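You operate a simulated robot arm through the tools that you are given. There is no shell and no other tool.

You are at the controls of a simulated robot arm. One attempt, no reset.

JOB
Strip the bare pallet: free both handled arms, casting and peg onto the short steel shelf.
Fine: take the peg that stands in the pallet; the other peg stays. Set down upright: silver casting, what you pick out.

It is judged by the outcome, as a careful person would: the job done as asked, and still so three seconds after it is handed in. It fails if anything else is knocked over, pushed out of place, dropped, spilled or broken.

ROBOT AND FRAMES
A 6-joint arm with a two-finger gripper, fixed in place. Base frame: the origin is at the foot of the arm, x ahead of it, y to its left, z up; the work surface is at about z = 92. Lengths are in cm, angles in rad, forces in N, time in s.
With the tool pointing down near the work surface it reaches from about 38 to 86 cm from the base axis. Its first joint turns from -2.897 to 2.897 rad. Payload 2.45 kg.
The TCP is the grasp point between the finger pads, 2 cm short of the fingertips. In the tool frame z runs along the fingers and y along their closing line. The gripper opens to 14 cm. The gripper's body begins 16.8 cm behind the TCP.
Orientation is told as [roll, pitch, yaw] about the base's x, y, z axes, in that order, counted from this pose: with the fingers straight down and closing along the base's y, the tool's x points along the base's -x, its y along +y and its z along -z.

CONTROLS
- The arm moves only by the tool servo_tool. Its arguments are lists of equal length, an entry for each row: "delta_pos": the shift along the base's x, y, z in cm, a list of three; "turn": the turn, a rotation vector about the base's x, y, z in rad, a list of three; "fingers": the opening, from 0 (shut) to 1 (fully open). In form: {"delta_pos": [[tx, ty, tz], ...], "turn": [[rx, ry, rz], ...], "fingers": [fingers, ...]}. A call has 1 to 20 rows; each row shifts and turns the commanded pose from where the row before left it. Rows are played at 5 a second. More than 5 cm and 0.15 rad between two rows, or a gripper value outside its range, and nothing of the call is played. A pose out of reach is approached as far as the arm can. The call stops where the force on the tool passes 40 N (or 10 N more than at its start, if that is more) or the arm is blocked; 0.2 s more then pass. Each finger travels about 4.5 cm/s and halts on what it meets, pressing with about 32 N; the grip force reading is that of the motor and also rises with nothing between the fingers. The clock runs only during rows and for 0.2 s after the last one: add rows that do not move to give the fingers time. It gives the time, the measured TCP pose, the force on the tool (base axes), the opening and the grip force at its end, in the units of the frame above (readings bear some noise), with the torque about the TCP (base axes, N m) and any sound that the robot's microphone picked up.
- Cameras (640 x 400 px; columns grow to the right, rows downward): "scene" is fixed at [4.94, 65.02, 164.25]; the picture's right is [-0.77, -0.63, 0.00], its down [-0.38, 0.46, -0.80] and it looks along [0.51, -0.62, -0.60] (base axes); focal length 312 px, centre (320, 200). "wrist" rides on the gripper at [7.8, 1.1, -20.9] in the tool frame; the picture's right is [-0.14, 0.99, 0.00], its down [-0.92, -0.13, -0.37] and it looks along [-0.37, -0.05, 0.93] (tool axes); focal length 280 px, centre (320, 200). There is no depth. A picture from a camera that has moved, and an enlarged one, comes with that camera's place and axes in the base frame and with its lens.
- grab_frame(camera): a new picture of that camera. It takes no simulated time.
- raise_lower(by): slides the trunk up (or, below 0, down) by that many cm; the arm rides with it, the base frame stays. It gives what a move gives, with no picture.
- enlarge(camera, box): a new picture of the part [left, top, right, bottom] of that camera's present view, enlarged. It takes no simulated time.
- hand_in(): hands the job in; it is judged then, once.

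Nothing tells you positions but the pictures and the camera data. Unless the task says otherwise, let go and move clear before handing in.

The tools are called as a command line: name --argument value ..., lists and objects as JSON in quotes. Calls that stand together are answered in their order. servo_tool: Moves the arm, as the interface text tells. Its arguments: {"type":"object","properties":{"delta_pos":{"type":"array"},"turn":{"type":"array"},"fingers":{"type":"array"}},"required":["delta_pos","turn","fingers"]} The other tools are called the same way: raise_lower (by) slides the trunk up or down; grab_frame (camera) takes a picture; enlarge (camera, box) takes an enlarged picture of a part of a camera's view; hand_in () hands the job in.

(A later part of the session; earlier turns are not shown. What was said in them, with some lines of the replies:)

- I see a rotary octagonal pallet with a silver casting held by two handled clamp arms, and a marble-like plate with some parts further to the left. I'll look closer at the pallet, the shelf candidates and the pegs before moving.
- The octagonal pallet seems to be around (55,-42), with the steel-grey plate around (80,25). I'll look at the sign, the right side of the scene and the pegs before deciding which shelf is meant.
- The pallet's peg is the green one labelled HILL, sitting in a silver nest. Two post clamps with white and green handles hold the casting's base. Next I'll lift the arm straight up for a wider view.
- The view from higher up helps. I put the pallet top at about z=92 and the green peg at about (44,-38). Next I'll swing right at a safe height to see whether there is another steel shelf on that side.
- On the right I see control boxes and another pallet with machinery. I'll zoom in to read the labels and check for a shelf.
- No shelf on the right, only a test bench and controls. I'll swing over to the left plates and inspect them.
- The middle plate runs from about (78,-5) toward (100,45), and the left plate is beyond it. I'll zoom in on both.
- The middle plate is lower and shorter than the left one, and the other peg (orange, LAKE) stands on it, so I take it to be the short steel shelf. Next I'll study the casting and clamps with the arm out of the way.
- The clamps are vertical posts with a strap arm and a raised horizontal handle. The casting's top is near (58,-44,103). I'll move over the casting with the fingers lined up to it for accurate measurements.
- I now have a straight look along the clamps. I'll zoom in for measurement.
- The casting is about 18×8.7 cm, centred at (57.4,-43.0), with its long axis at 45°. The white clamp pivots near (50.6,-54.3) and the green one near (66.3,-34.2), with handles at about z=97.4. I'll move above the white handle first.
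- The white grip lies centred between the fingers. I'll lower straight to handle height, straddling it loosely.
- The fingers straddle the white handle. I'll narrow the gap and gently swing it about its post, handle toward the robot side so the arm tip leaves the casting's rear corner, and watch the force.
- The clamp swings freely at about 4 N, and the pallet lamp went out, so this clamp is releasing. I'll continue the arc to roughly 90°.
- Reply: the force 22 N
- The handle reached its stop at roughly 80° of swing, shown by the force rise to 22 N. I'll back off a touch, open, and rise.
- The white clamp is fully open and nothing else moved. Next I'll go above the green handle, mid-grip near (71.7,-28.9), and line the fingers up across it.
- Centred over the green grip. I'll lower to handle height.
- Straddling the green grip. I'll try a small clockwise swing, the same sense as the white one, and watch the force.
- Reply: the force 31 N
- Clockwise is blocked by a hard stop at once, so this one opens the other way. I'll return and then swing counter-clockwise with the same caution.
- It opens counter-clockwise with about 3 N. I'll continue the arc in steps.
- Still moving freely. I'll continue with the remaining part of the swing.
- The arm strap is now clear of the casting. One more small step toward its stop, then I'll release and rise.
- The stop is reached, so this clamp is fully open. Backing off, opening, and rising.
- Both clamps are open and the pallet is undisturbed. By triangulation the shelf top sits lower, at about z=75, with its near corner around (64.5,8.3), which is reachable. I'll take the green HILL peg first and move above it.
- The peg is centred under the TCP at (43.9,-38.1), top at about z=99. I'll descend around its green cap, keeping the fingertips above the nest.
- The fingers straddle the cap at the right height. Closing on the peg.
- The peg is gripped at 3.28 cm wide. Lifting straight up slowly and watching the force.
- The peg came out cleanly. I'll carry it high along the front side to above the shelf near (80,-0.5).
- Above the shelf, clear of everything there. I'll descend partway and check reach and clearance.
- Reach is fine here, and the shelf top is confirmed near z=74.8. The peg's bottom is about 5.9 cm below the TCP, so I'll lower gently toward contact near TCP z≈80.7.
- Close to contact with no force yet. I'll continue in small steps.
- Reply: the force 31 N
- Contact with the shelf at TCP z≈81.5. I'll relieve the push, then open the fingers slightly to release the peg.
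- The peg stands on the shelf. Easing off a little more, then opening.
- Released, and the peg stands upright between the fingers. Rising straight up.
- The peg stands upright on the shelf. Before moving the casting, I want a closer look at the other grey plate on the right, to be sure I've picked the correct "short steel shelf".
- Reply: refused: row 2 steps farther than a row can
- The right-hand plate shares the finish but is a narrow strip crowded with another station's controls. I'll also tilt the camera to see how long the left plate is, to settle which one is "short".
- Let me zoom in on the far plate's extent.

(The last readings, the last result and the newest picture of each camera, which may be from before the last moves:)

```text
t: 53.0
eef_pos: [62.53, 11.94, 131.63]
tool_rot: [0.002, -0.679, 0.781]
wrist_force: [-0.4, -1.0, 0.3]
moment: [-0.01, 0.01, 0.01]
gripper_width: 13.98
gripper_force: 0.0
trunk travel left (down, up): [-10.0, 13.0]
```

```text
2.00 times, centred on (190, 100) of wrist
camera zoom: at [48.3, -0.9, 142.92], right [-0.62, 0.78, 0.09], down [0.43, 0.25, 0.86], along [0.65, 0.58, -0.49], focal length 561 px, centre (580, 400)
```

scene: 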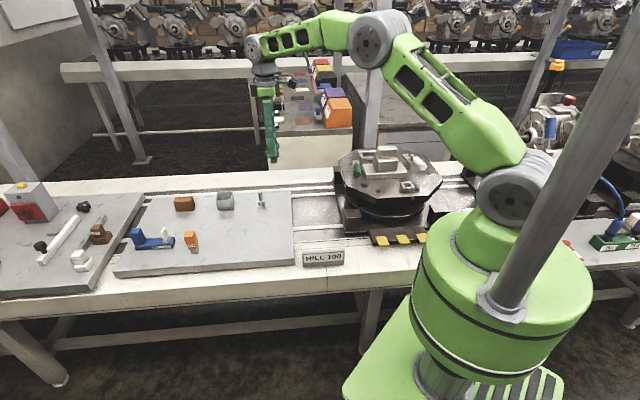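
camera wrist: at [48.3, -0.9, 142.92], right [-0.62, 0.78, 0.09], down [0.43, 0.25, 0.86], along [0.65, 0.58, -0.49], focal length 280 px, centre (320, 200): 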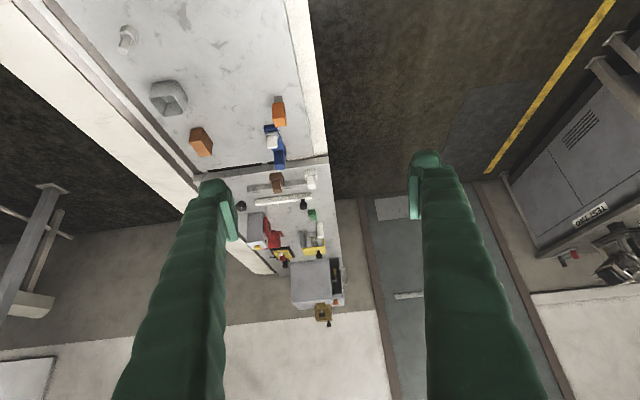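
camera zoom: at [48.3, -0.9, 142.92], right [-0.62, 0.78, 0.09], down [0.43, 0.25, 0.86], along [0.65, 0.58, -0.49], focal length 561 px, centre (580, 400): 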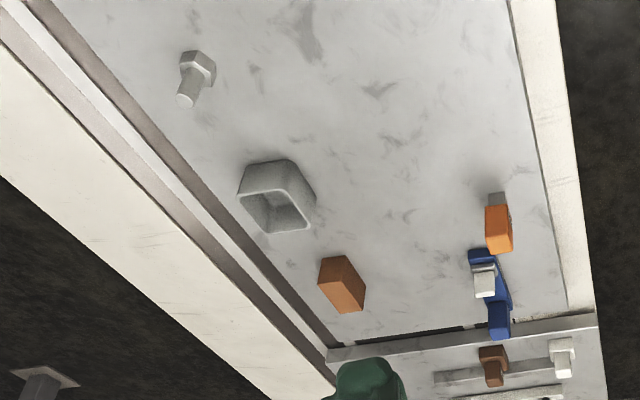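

The left plate is clearly much longer, so the middle one is the short steel shelf and the peg is in the right place. I'll level the tool again and go above the casting.

servo_tool --delta_pos '[[0, 0, 0], [0, -2, 0], [0, -4, 0], [0, -4, 0], [0, -4, 0], [0, -4, 0], [-0.5, -4, 0], [-0.5, -4, -1], [-0.5, -4, -1], [-0.5, -4, -1], [-1, -4, -2], [-1, -4, -2], [-0.5, -4, -2], [-0.5, -4, -2], [-0.1, -4, -2], [0, -0.9, -1], [0, 0, 0]]' --turn '[[-0.08, 0.08, 0], [-0.08, 0.08, 0], [-0.08, 0.08, 0], [-0.08, 0.08, 0], [-0.08, 0.08, 0], [-0.08, 0.08, 0], [0, 0, 0], [0, 0, 0], [0, 0, 0], [0, 0, 0], [0, 0, 0], [0, 0, 0], [0, 0, 0], [0, 0, 0], [0, 0, 0], [0, 0, 0], [0, 0, 0]]' --fingers '[1, 1, 1, 1, 1, 1, 0.8, 0.7, 0.6, 0.6, 0.6, 0.6, 0.6, 0.6, 0.6, 0.6, 0.6]'

grab_frame --camera "wrist"

enlarge --camera "wrist" --box '[240, 80, 400, 220]'

grab_frame --camera "scene"

```text
t: 56.6
eef_pos: [57.66, -43.04, 117.67]
tool_rot: [0.0, -0.001, 0.785]
wrist_force: [0.3, 0.8, -0.6]
moment: [-0.01, 0.03, 0.0]
gripper_width: 8.4
gripper_force: 0.0
trunk travel left (down, up): [-10.0, 13.0]
```

```text
taken
camera wrist: at [51.43, -47.74, 138.52], right [-0.6, 0.8, 0.0], down [0.74, 0.56, 0.37], along [0.29, 0.22, -0.93], focal length 280 px, centre (320, 200)
```

wrist: 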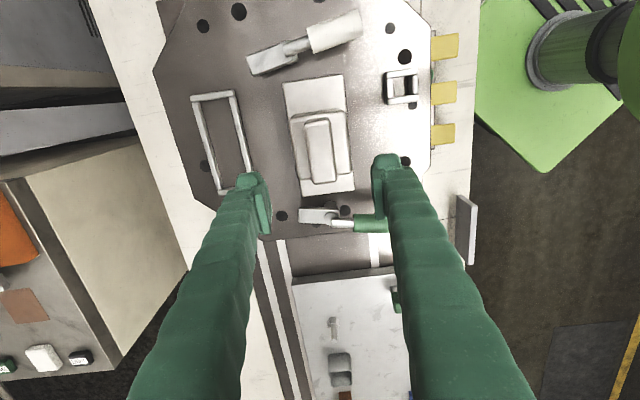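

```text
2.86 times, centred on (320, 150) of wrist
camera zoom: at [51.43, -47.74, 138.52], right [-0.6, 0.8, 0.0], down [0.74, 0.56, 0.37], along [0.29, 0.22, -0.93], focal length 801 px, centre (320, 343)
```

zoom: 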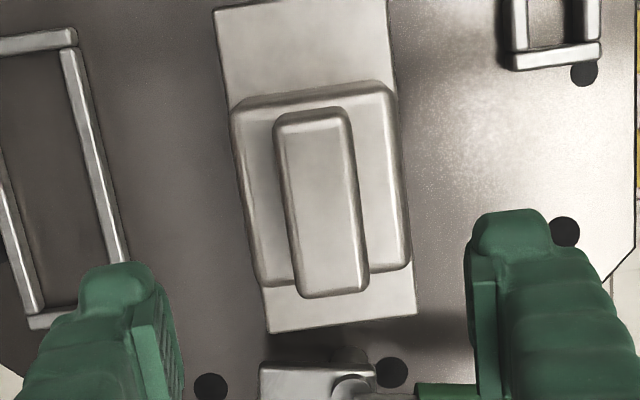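

```text
taken
```

scene: 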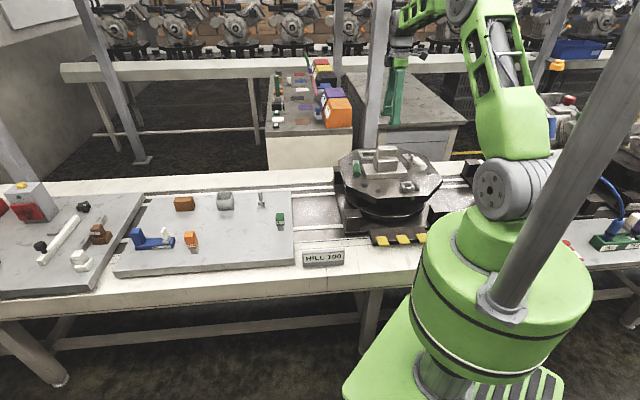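

The casting is clear of both clamp arms, top block at (57.3,-43.1). Descending to grip the top block, stopping the fingertips just above the shoulder.

servo_tool --delta_pos '[[-0.2, -0.1, -4], [-0.1, 0, -4], [0, 0, -4], [0, 0, -2.2], [0, 0, -1.1], [0, 0, 0]]' --turn '[[0, 0, 0], [0, 0, 0], [0, 0, 0], [0, 0, 0], [0, 0, 0], [0, 0, 0]]' --fingers '[0.5, 0.5, 0.5, 0.5, 0.5, 0.5]'

enlarge --camera "scene" --box '[350, 125, 430, 190]'

grab_frame --camera "wrist"

```text
t: 58.0
eef_pos: [57.42, -43.08, 102.42]
tool_rot: [0.001, -0.001, 0.785]
wrist_force: [0.5, 0.4, 0.2]
moment: [0.02, -0.01, 0.02]
gripper_width: 7.0
gripper_force: 0.1
trunk travel left (down, up): [-10.0, 13.0]
```

```text
6.15 times, centred on (390, 158) of scene
camera zoom: at [4.94, 65.02, 164.25], right [-0.77, -0.63, 0.0], down [-0.38, 0.46, -0.8], along [0.51, -0.62, -0.6], focal length 1922 px, centre (-111, 462)
```

zoom: 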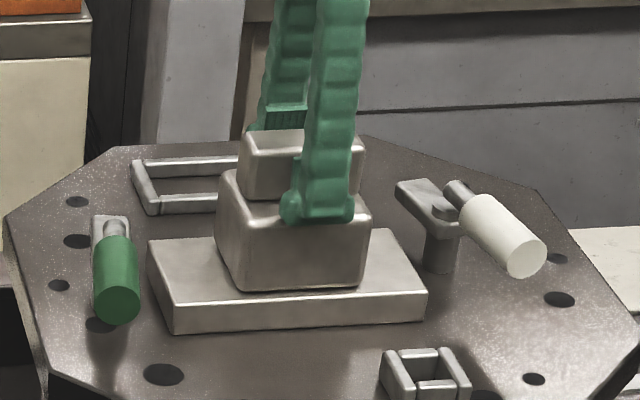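

```text
taken
camera wrist: at [51.09, -47.83, 123.34], right [-0.6, 0.8, 0.0], down [0.74, 0.56, 0.37], along [0.29, 0.22, -0.93], focal length 280 px, centre (320, 200)
```

wrist: 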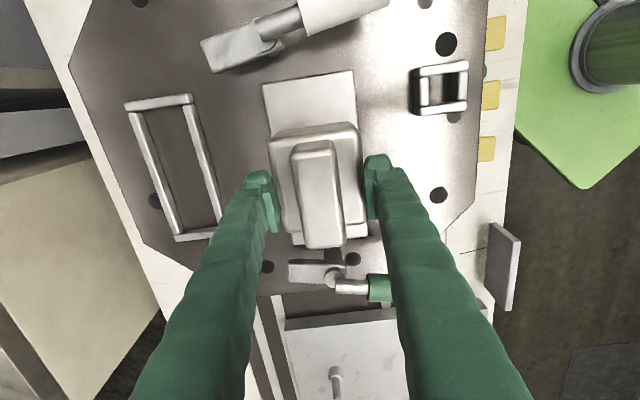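

Positioned well. Closing on the top block.

servo_tool --delta_pos '[[0, 0, -0.2], [0, 0, 0], [0, 0, 0], [0, 0, 0], [0, 0, 0]]' --turn '[[0, 0, 0], [0, 0, 0], [0, 0, 0], [0, 0, 0], [0, 0, 0]]' --fingers '[0.35, 0.2, 0, 0, 0]'

enlarge --camera "wrist" --box '[240, 100, 400, 280]'

```text
t: 59.2
eef_pos: [57.26, -43.16, 102.43]
tool_rot: [-0.006, 0.0, 0.784]
wrist_force: [1.4, -2.1, 28.5]
moment: [0.11, 0.16, 0.03]
gripper_width: 3.3
gripper_force: 31.8
trunk travel left (down, up): [-10.0, 13.0]
```

```text
2.22 times, centred on (320, 190) of wrist
camera zoom: at [50.99, -47.8, 123.37], right [-0.6, 0.8, -0.01], down [0.74, 0.56, 0.37], along [0.3, 0.22, -0.93], focal length 623 px, centre (320, 222)
```

zoom: 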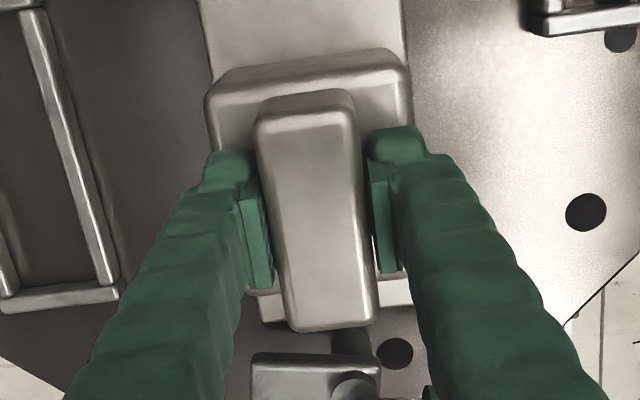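

Gripped at 3.3 cm; the fingertips are touching the casting's shoulder. Lifting slowly and checking the load.

servo_tool --delta_pos '[[0, 0, 0.3], [0, 0, 0.3], [0, 0, 0.3], [0, 0, 0.4], [0, 0, 0.5], [0, 0, 0.5], [0, 0, 0]]' --turn '[[0, 0, 0], [0, 0, 0], [0, 0, 0], [0, 0, 0], [0, 0, 0], [0, 0, 0], [0, 0, 0]]' --fingers '[0, 0, 0, 0, 0, 0, 0]'

enlarge --camera "scene" --box '[350, 125, 430, 190]'

grab_frame --camera "wrist"

```text
t: 60.8
eef_pos: [57.15, -42.97, 104.23]
tool_rot: [0.001, 0.0, 0.785]
wrist_force: [0.5, 0.6, -10.6]
moment: [-0.03, -0.02, 0.02]
gripper_width: 3.29
gripper_force: 31.7
trunk travel left (down, up): [-10.0, 13.0]
```

```text
6.15 times, centred on (390, 158) of scene
camera zoom: at [4.94, 65.02, 164.25], right [-0.77, -0.63, 0.0], down [-0.38, 0.46, -0.8], along [0.51, -0.62, -0.6], focal length 1922 px, centre (-111, 462)
```

zoom: 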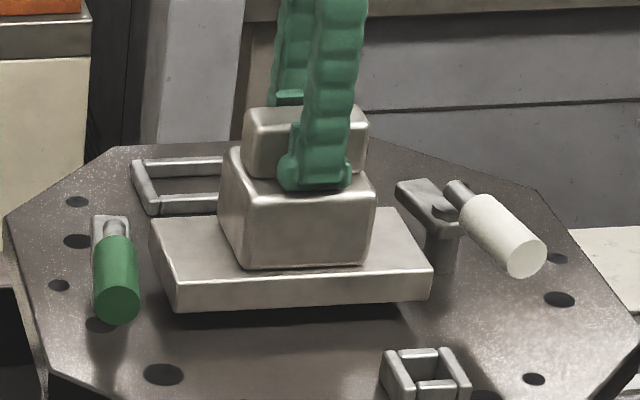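

```text
taken
camera wrist: at [51.0, -47.83, 125.2], right [-0.6, 0.8, 0.0], down [0.74, 0.56, 0.37], along [0.29, 0.22, -0.93], focal length 280 px, centre (320, 200)
```

wrist: 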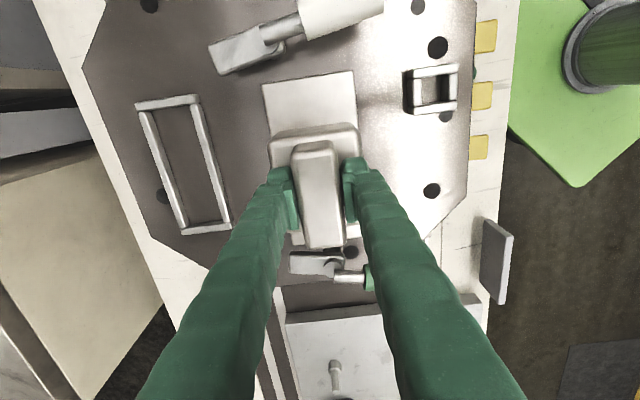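

The casting is free and level at about 1.05 kg. I'll raise it well clear and carry it over to (78.3,11.8) above the shelf.

servo_tool --delta_pos '[[0, 0, 2], [0, 0, 3], [0, 0, 3], [0, 0, 3], [0, 0, 3], [0, 0, 0]]' --turn '[[0, 0, 0], [0, 0, 0], [0, 0, 0], [0, 0, 0], [0, 0, 0], [0, 0, 0]]' --fingers '[0, 0, 0, 0, 0, 0]'

servo_tool --delta_pos '[[0.6, 1.6, 0], [1.0, 2.6, 0], [1.2, 3.1, 0], [1.2, 3.1, 0], [1.2, 3.1, 0], [1.2, 3.1, 0], [1.2, 3.1, 0], [1.2, 3.1, 0], [1.2, 3.1, 0], [1.2, 3.1, 0], [1.2, 3.1, 0], [1.2, 3.1, 0], [1.2, 3.1, 0], [1.2, 3.1, 0], [1.2, 3.1, 0], [1.2, 3.1, 0], [1.2, 3.1, 0], [1.0, 2.6, 0], [0.5, 1.5, 0], [0, 0, 0]]' --turn '[[0, 0, 0], [0, 0, 0], [0, 0, 0], [0, 0, 0], [0, 0, 0], [0, 0, 0], [0, 0, 0], [0, 0, 0], [0, 0, 0], [0, 0, 0], [0, 0, 0], [0, 0, 0], [0, 0, 0], [0, 0, 0], [0, 0, 0], [0, 0, 0], [0, 0, 0], [0, 0, 0], [0, 0, 0], [0, 0, 0]]' --fingers '[0, 0, 0, 0, 0, 0, 0, 0, 0, 0, 0, 0, 0, 0, 0, 0, 0, 0, 0, 0]'

grab_frame --camera "wrist"

grab_frame --camera "scene"

```text
t: 62.2
eef_pos: [57.32, -42.89, 118.4]
tool_rot: [0.002, 0.001, 0.784]
wrist_force: [-0.8, -0.4, -11.4]
moment: [0.0, 0.02, -0.03]
gripper_width: 3.33
gripper_force: 31.9
trunk travel left (down, up): [-10.0, 13.0]
```

```text
t: 66.4
eef_pos: [78.46, 11.99, 118.23]
tool_rot: [0.001, 0.002, 0.783]
wrist_force: [0.5, -0.8, -11.3]
moment: [0.02, 0.03, -0.01]
gripper_width: 3.3
gripper_force: 32.2
trunk travel left (down, up): [-10.0, 13.0]
```

```text
taken
camera wrist: at [72.21, 7.23, 139.19], right [-0.6, 0.8, 0.0], down [0.74, 0.56, 0.37], along [0.29, 0.22, -0.93], focal length 280 px, centre (320, 200)
```

wrist: 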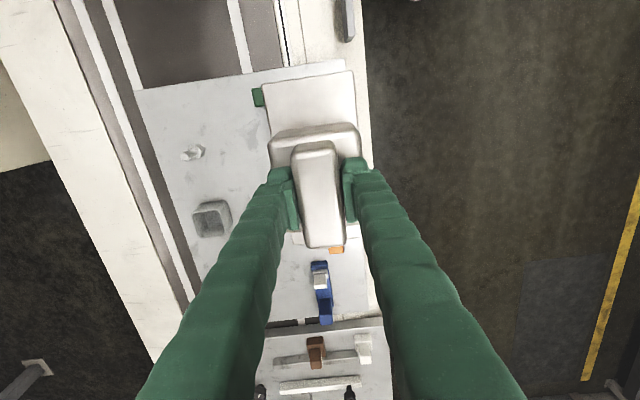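

```text
taken
```

scene: 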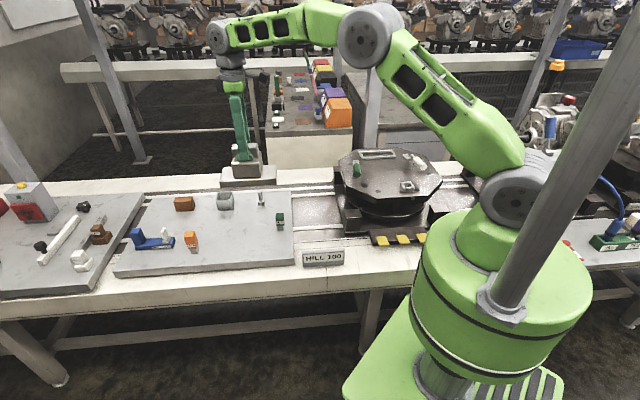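

The casting is above the shelf. I'll check the shelf corner and the peg relative to it before lowering.

enlarge --camera "wrist" --box '[220, 40, 400, 180]'

```text
2.86 times, centred on (310, 110) of wrist
camera zoom: at [72.21, 7.23, 139.19], right [-0.6, 0.8, 0.0], down [0.74, 0.56, 0.37], along [0.29, 0.22, -0.93], focal length 801 px, centre (349, 457)
```

zoom: 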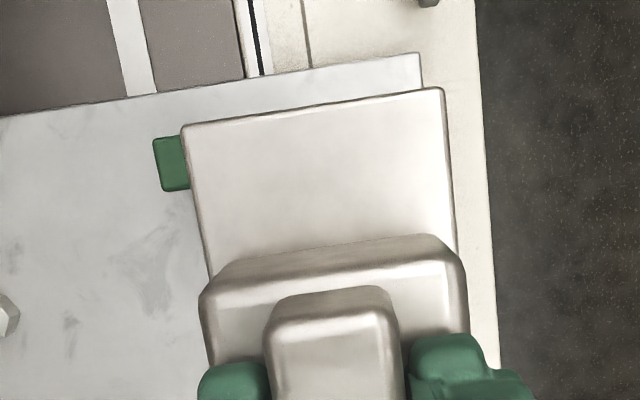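

Margins look good: about 2.5 cm from the front edge, 3.8 cm from the near edge and 4 cm to the peg. Lowering most of the way.

servo_tool --delta_pos '[[0, 0, -2], [0, 0, -3], [0, 0, -3], [0, 0, -3], [0, 0, -3], [0, 0, -3], [0, 0, -3], [0, 0, -3], [0, 0, -2.5], [0, 0, -1.5], [0, 0, -1], [0, 0, 0]]' --turn '[[0, 0, 0], [0, 0, 0], [0, 0, 0], [0, 0, 0], [0, 0, 0], [0, 0, 0], [0, 0, 0], [0, 0, 0], [0, 0, 0], [0, 0, 0], [0, 0, 0], [0, 0, 0]]' --fingers '[0, 0, 0, 0, 0, 0, 0, 0, 0, 0, 0, 0]'

enlarge --camera "scene" --box '[200, 150, 320, 260]'

grab_frame --camera "wrist"

```text
t: 69.0
eef_pos: [78.39, 11.66, 90.31]
tool_rot: [0.0, 0.0, 0.783]
wrist_force: [0.0, 0.6, -11.3]
moment: [-0.01, -0.01, -0.05]
gripper_width: 3.31
gripper_force: 32.5
trunk travel left (down, up): [-10.0, 13.0]
```

```text
3.64 times, centred on (260, 205) of scene
camera zoom: at [4.94, 65.02, 164.25], right [-0.77, -0.63, 0.0], down [-0.38, 0.46, -0.8], along [0.51, -0.62, -0.6], focal length 1136 px, centre (538, 182)
```

zoom: 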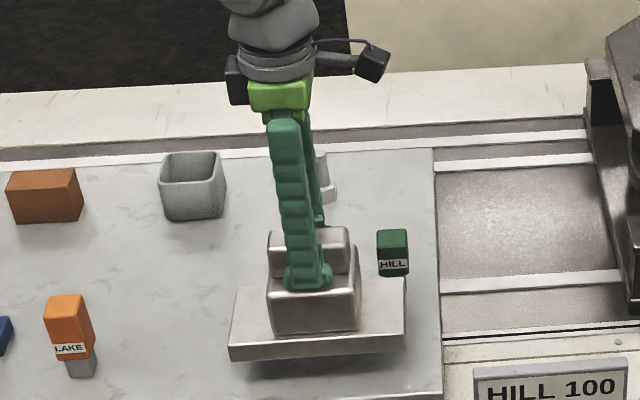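

```text
taken
camera wrist: at [72.12, 6.92, 111.12], right [-0.6, 0.8, 0.0], down [0.74, 0.56, 0.37], along [0.29, 0.22, -0.93], focal length 280 px, centre (320, 200)
```

wrist: 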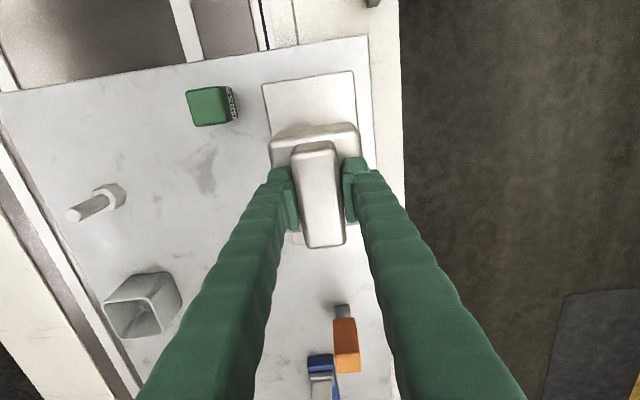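

Clear on all sides. Lowering the last few centimetres gently.

servo_tool --delta_pos '[[0, 0, -1], [0, 0, -1], [0, 0, -0.6], [0, 0, -0.4], [0, 0, 0]]' --turn '[[0, 0, 0], [0, 0, 0], [0, 0, 0], [0, 0, 0], [0, 0, 0]]' --fingers '[0, 0, 0, 0, 0]'

enlarge --camera "scene" --box '[225, 190, 315, 260]'

```text
t: 70.2
eef_pos: [78.33, 11.85, 87.28]
tool_rot: [-0.001, 0.0, 0.784]
wrist_force: [0.6, 0.9, -10.9]
moment: [0.01, 0.03, 0.04]
gripper_width: 3.31
gripper_force: 32.1
trunk travel left (down, up): [-10.0, 13.0]
```

```text
5.71 times, centred on (270, 225) of scene
camera zoom: at [4.94, 65.02, 164.25], right [-0.77, -0.63, 0.0], down [-0.38, 0.46, -0.8], along [0.51, -0.62, -0.6], focal length 1785 px, centre (606, 57)
```

zoom: 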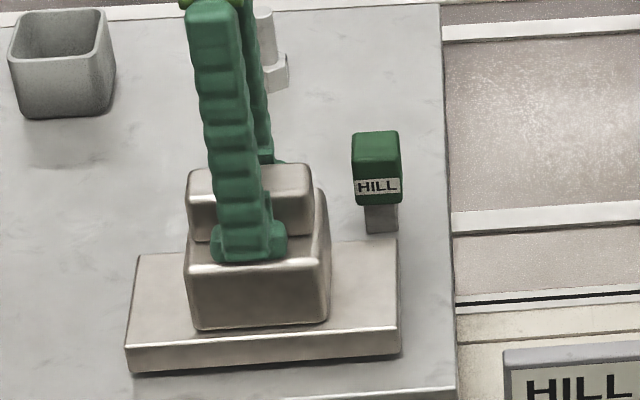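

servo_tool --delta_pos '[[0, 0, -0.2], [0, 0, -0.2], [0, 0, 0]]' --turn '[[0, 0, 0], [0, 0, 0], [0, 0, 0]]' --fingers '[0, 0, 0]'

```text
t: 71.0
eef_pos: [78.41, 11.7, 86.88]
tool_rot: [-0.001, 0.0, 0.783]
wrist_force: [0.1, -0.2, -10.2]
moment: [0.01, 0.05, 0.0]
gripper_width: 3.3
gripper_force: 31.7
trunk travel left (down, up): [-10.0, 13.0]
```

Still hanging free at z≈86.9. I'll keep going in tiny steps.

servo_tool --delta_pos '[[0, 0, -0.15], [0, 0, -0.15], [0, 0, 0]]' --turn '[[0, 0, 0], [0, 0, 0], [0, 0, 0]]' --fingers '[0, 0, 0]'

```text
t: 71.8
eef_pos: [78.21, 11.8, 86.61]
tool_rot: [0.0, 0.0, 0.784]
wrist_force: [-0.3, 0.4, -11.4]
moment: [0.0, -0.02, -0.03]
gripper_width: 3.3
gripper_force: 31.9
trunk travel left (down, up): [-10.0, 13.0]
```

servo_tool --delta_pos '[[0, 0, -0.15], [0, 0, -0.15], [0, 0, 0]]' --turn '[[0, 0, 0], [0, 0, 0], [0, 0, 0]]' --fingers '[0, 0, 0]'

```text
t: 72.6
eef_pos: [78.35, 11.68, 86.54]
tool_rot: [-0.002, -0.002, 0.784]
wrist_force: [1.0, 0.9, 8.2]
moment: [-0.4, 0.45, 0.03]
gripper_width: 3.31
gripper_force: 32.0
trunk travel left (down, up): [-10.0, 13.0]
```

The casting is seated on the shelf, with its weight taken. Easing slightly and opening the fingers just enough.

servo_tool --delta_pos '[[0, 0, 0.1], [0, 0, 0], [0, 0, 0], [0, 0, 0], [0, 0, 0]]' --turn '[[0, 0, 0], [0, 0, 0], [0, 0, 0], [0, 0, 0], [0, 0, 0]]' --fingers '[0, 0.25, 0.35, 0.45, 0.45]'

grab_frame --camera "wrist"

enlarge --camera "scene" --box '[225, 180, 315, 260]'

```text
t: 73.8
eef_pos: [78.32, 11.72, 86.63]
tool_rot: [0.0, 0.001, 0.784]
wrist_force: [-0.4, -0.6, 0.0]
moment: [-0.02, 0.01, 0.0]
gripper_width: 6.29
gripper_force: 0.0
trunk travel left (down, up): [-10.0, 13.0]
```

```text
taken
camera wrist: at [72.03, 6.91, 107.35], right [-0.6, 0.8, 0.0], down [0.74, 0.56, 0.37], along [0.29, 0.22, -0.93], focal length 280 px, centre (320, 200)
```

wrist: 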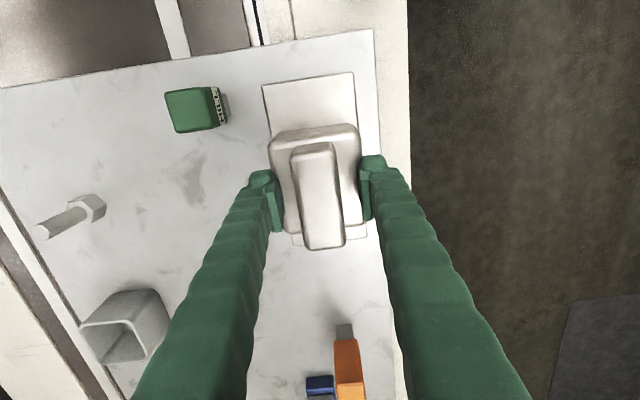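

```text
5.00 times, centred on (270, 220) of scene
camera zoom: at [4.94, 65.02, 164.25], right [-0.77, -0.63, 0.0], down [-0.38, 0.46, -0.8], along [0.51, -0.62, -0.6], focal length 1562 px, centre (570, 100)
```

zoom: 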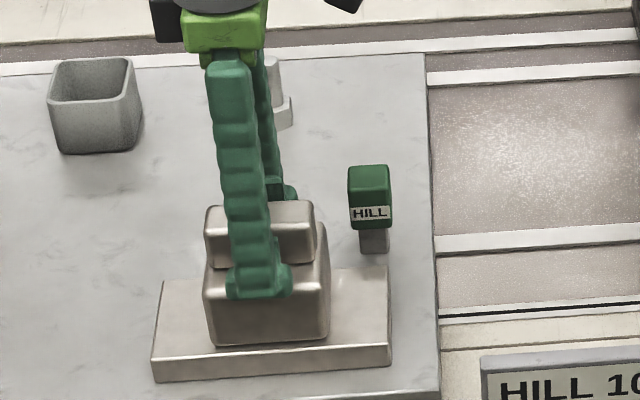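

The casting sits flat and is released. Rising straight up and away.

servo_tool --delta_pos '[[0, 0, 1.5], [0, 0, 3], [0, 0, 4], [0, 0, 4], [0, 0, 4], [0, 0, 4], [0, 0, 4], [0, 0, 4], [0, 0, 4], [0, 0, 0]]' --turn '[[0, 0, 0], [0, 0, 0], [0, 0, 0], [0, 0, 0], [0, 0, 0], [0, 0, 0], [0, 0, 0], [0, 0, 0], [0, 0, 0], [0, 0, 0]]' --fingers '[0.45, 0.45, 0.45, 0.45, 0.45, 0.45, 0.45, 0.45, 0.45, 0.45]'

grab_frame --camera "scene"

enlarge --camera "scene" --box '[110, 170, 310, 290]'

enlarge --camera "scene" --box '[330, 130, 460, 230]'

```text
t: 76.0
eef_pos: [78.27, 11.86, 118.98]
tool_rot: [-0.001, -0.001, 0.785]
wrist_force: [-0.5, -0.7, -0.2]
moment: [0.04, 0.01, 0.0]
gripper_width: 6.33
gripper_force: 0.0
trunk travel left (down, up): [-10.0, 13.0]
```

```text
taken
```

scene: 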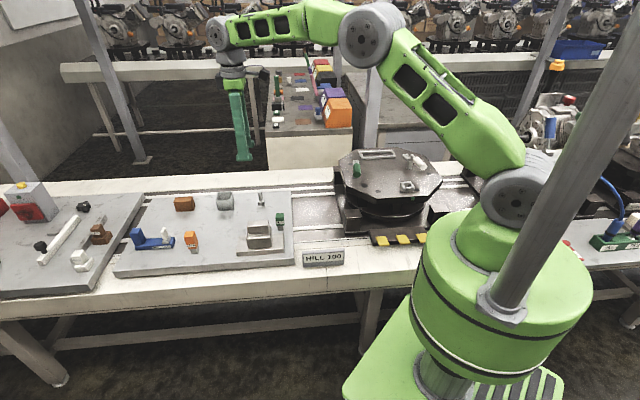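

```text
3.20 times, centred on (210, 230) of scene
camera zoom: at [4.94, 65.02, 164.25], right [-0.77, -0.63, 0.0], down [-0.38, 0.46, -0.8], along [0.51, -0.62, -0.6], focal length 1000 px, centre (672, 104)
```

zoom: 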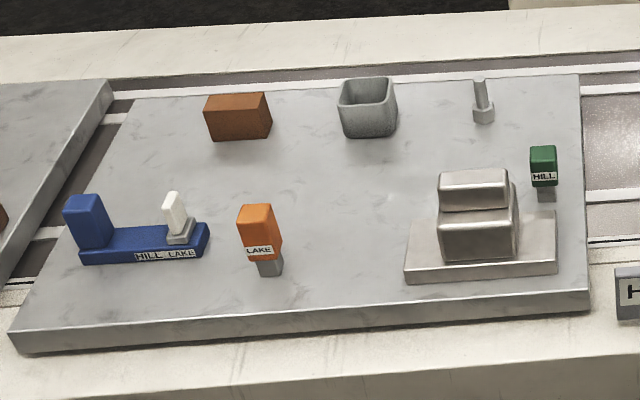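

```text
4.00 times, centred on (395, 180) of scene
camera zoom: at [4.94, 65.02, 164.25], right [-0.77, -0.63, 0.0], down [-0.38, 0.46, -0.8], along [0.51, -0.62, -0.6], focal length 1250 px, centre (20, 280)
```

zoom: 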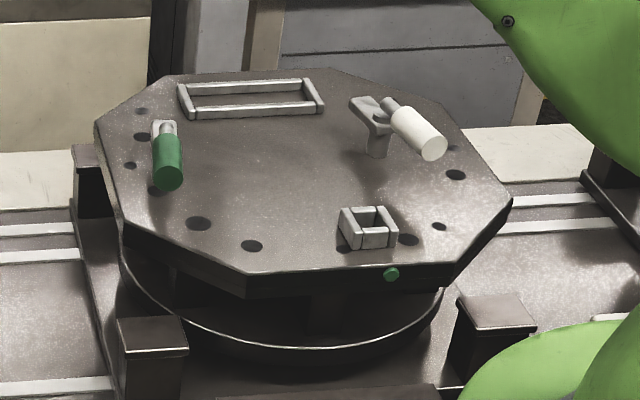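

Both clamp arms are swung open and clear. The casting and the green HILL peg stand upright on the short steel shelf, the orange LAKE peg is untouched, and nothing else has moved. The gripper is open and clear, so I'm handing in.

hand_in

```text
The job is handed in.
```

The pallet is stripped and the job is handed in; I haven't been told how it was judged.

- **Clamp arms:** both the white-handled and green-handled arms are swung fully open against their stops, well clear of where the casting sat. I left them on the pallet, because they pivot on fixed posts. I read "free" as release, not as move them to the shelf.
- **Casting:** it sits flat and upright on the shelf, about 2.5 cm in from the front edge and 4 cm from the peg.
- **Peg:** the green HILL peg from the pallet stands upright on the same shelf. The orange LAKE peg was not touched.
- **Shelf choice:** I took the middle grey plate beside the pallet as the "short steel shelf". The plate to its left is much longer and out of reach. The strip on the right is actually a little shorter, but it is narrow and crowded with another station's controls.

The last pictures showed nothing else knocked or moved, with the gripper open and clear above the shelf.
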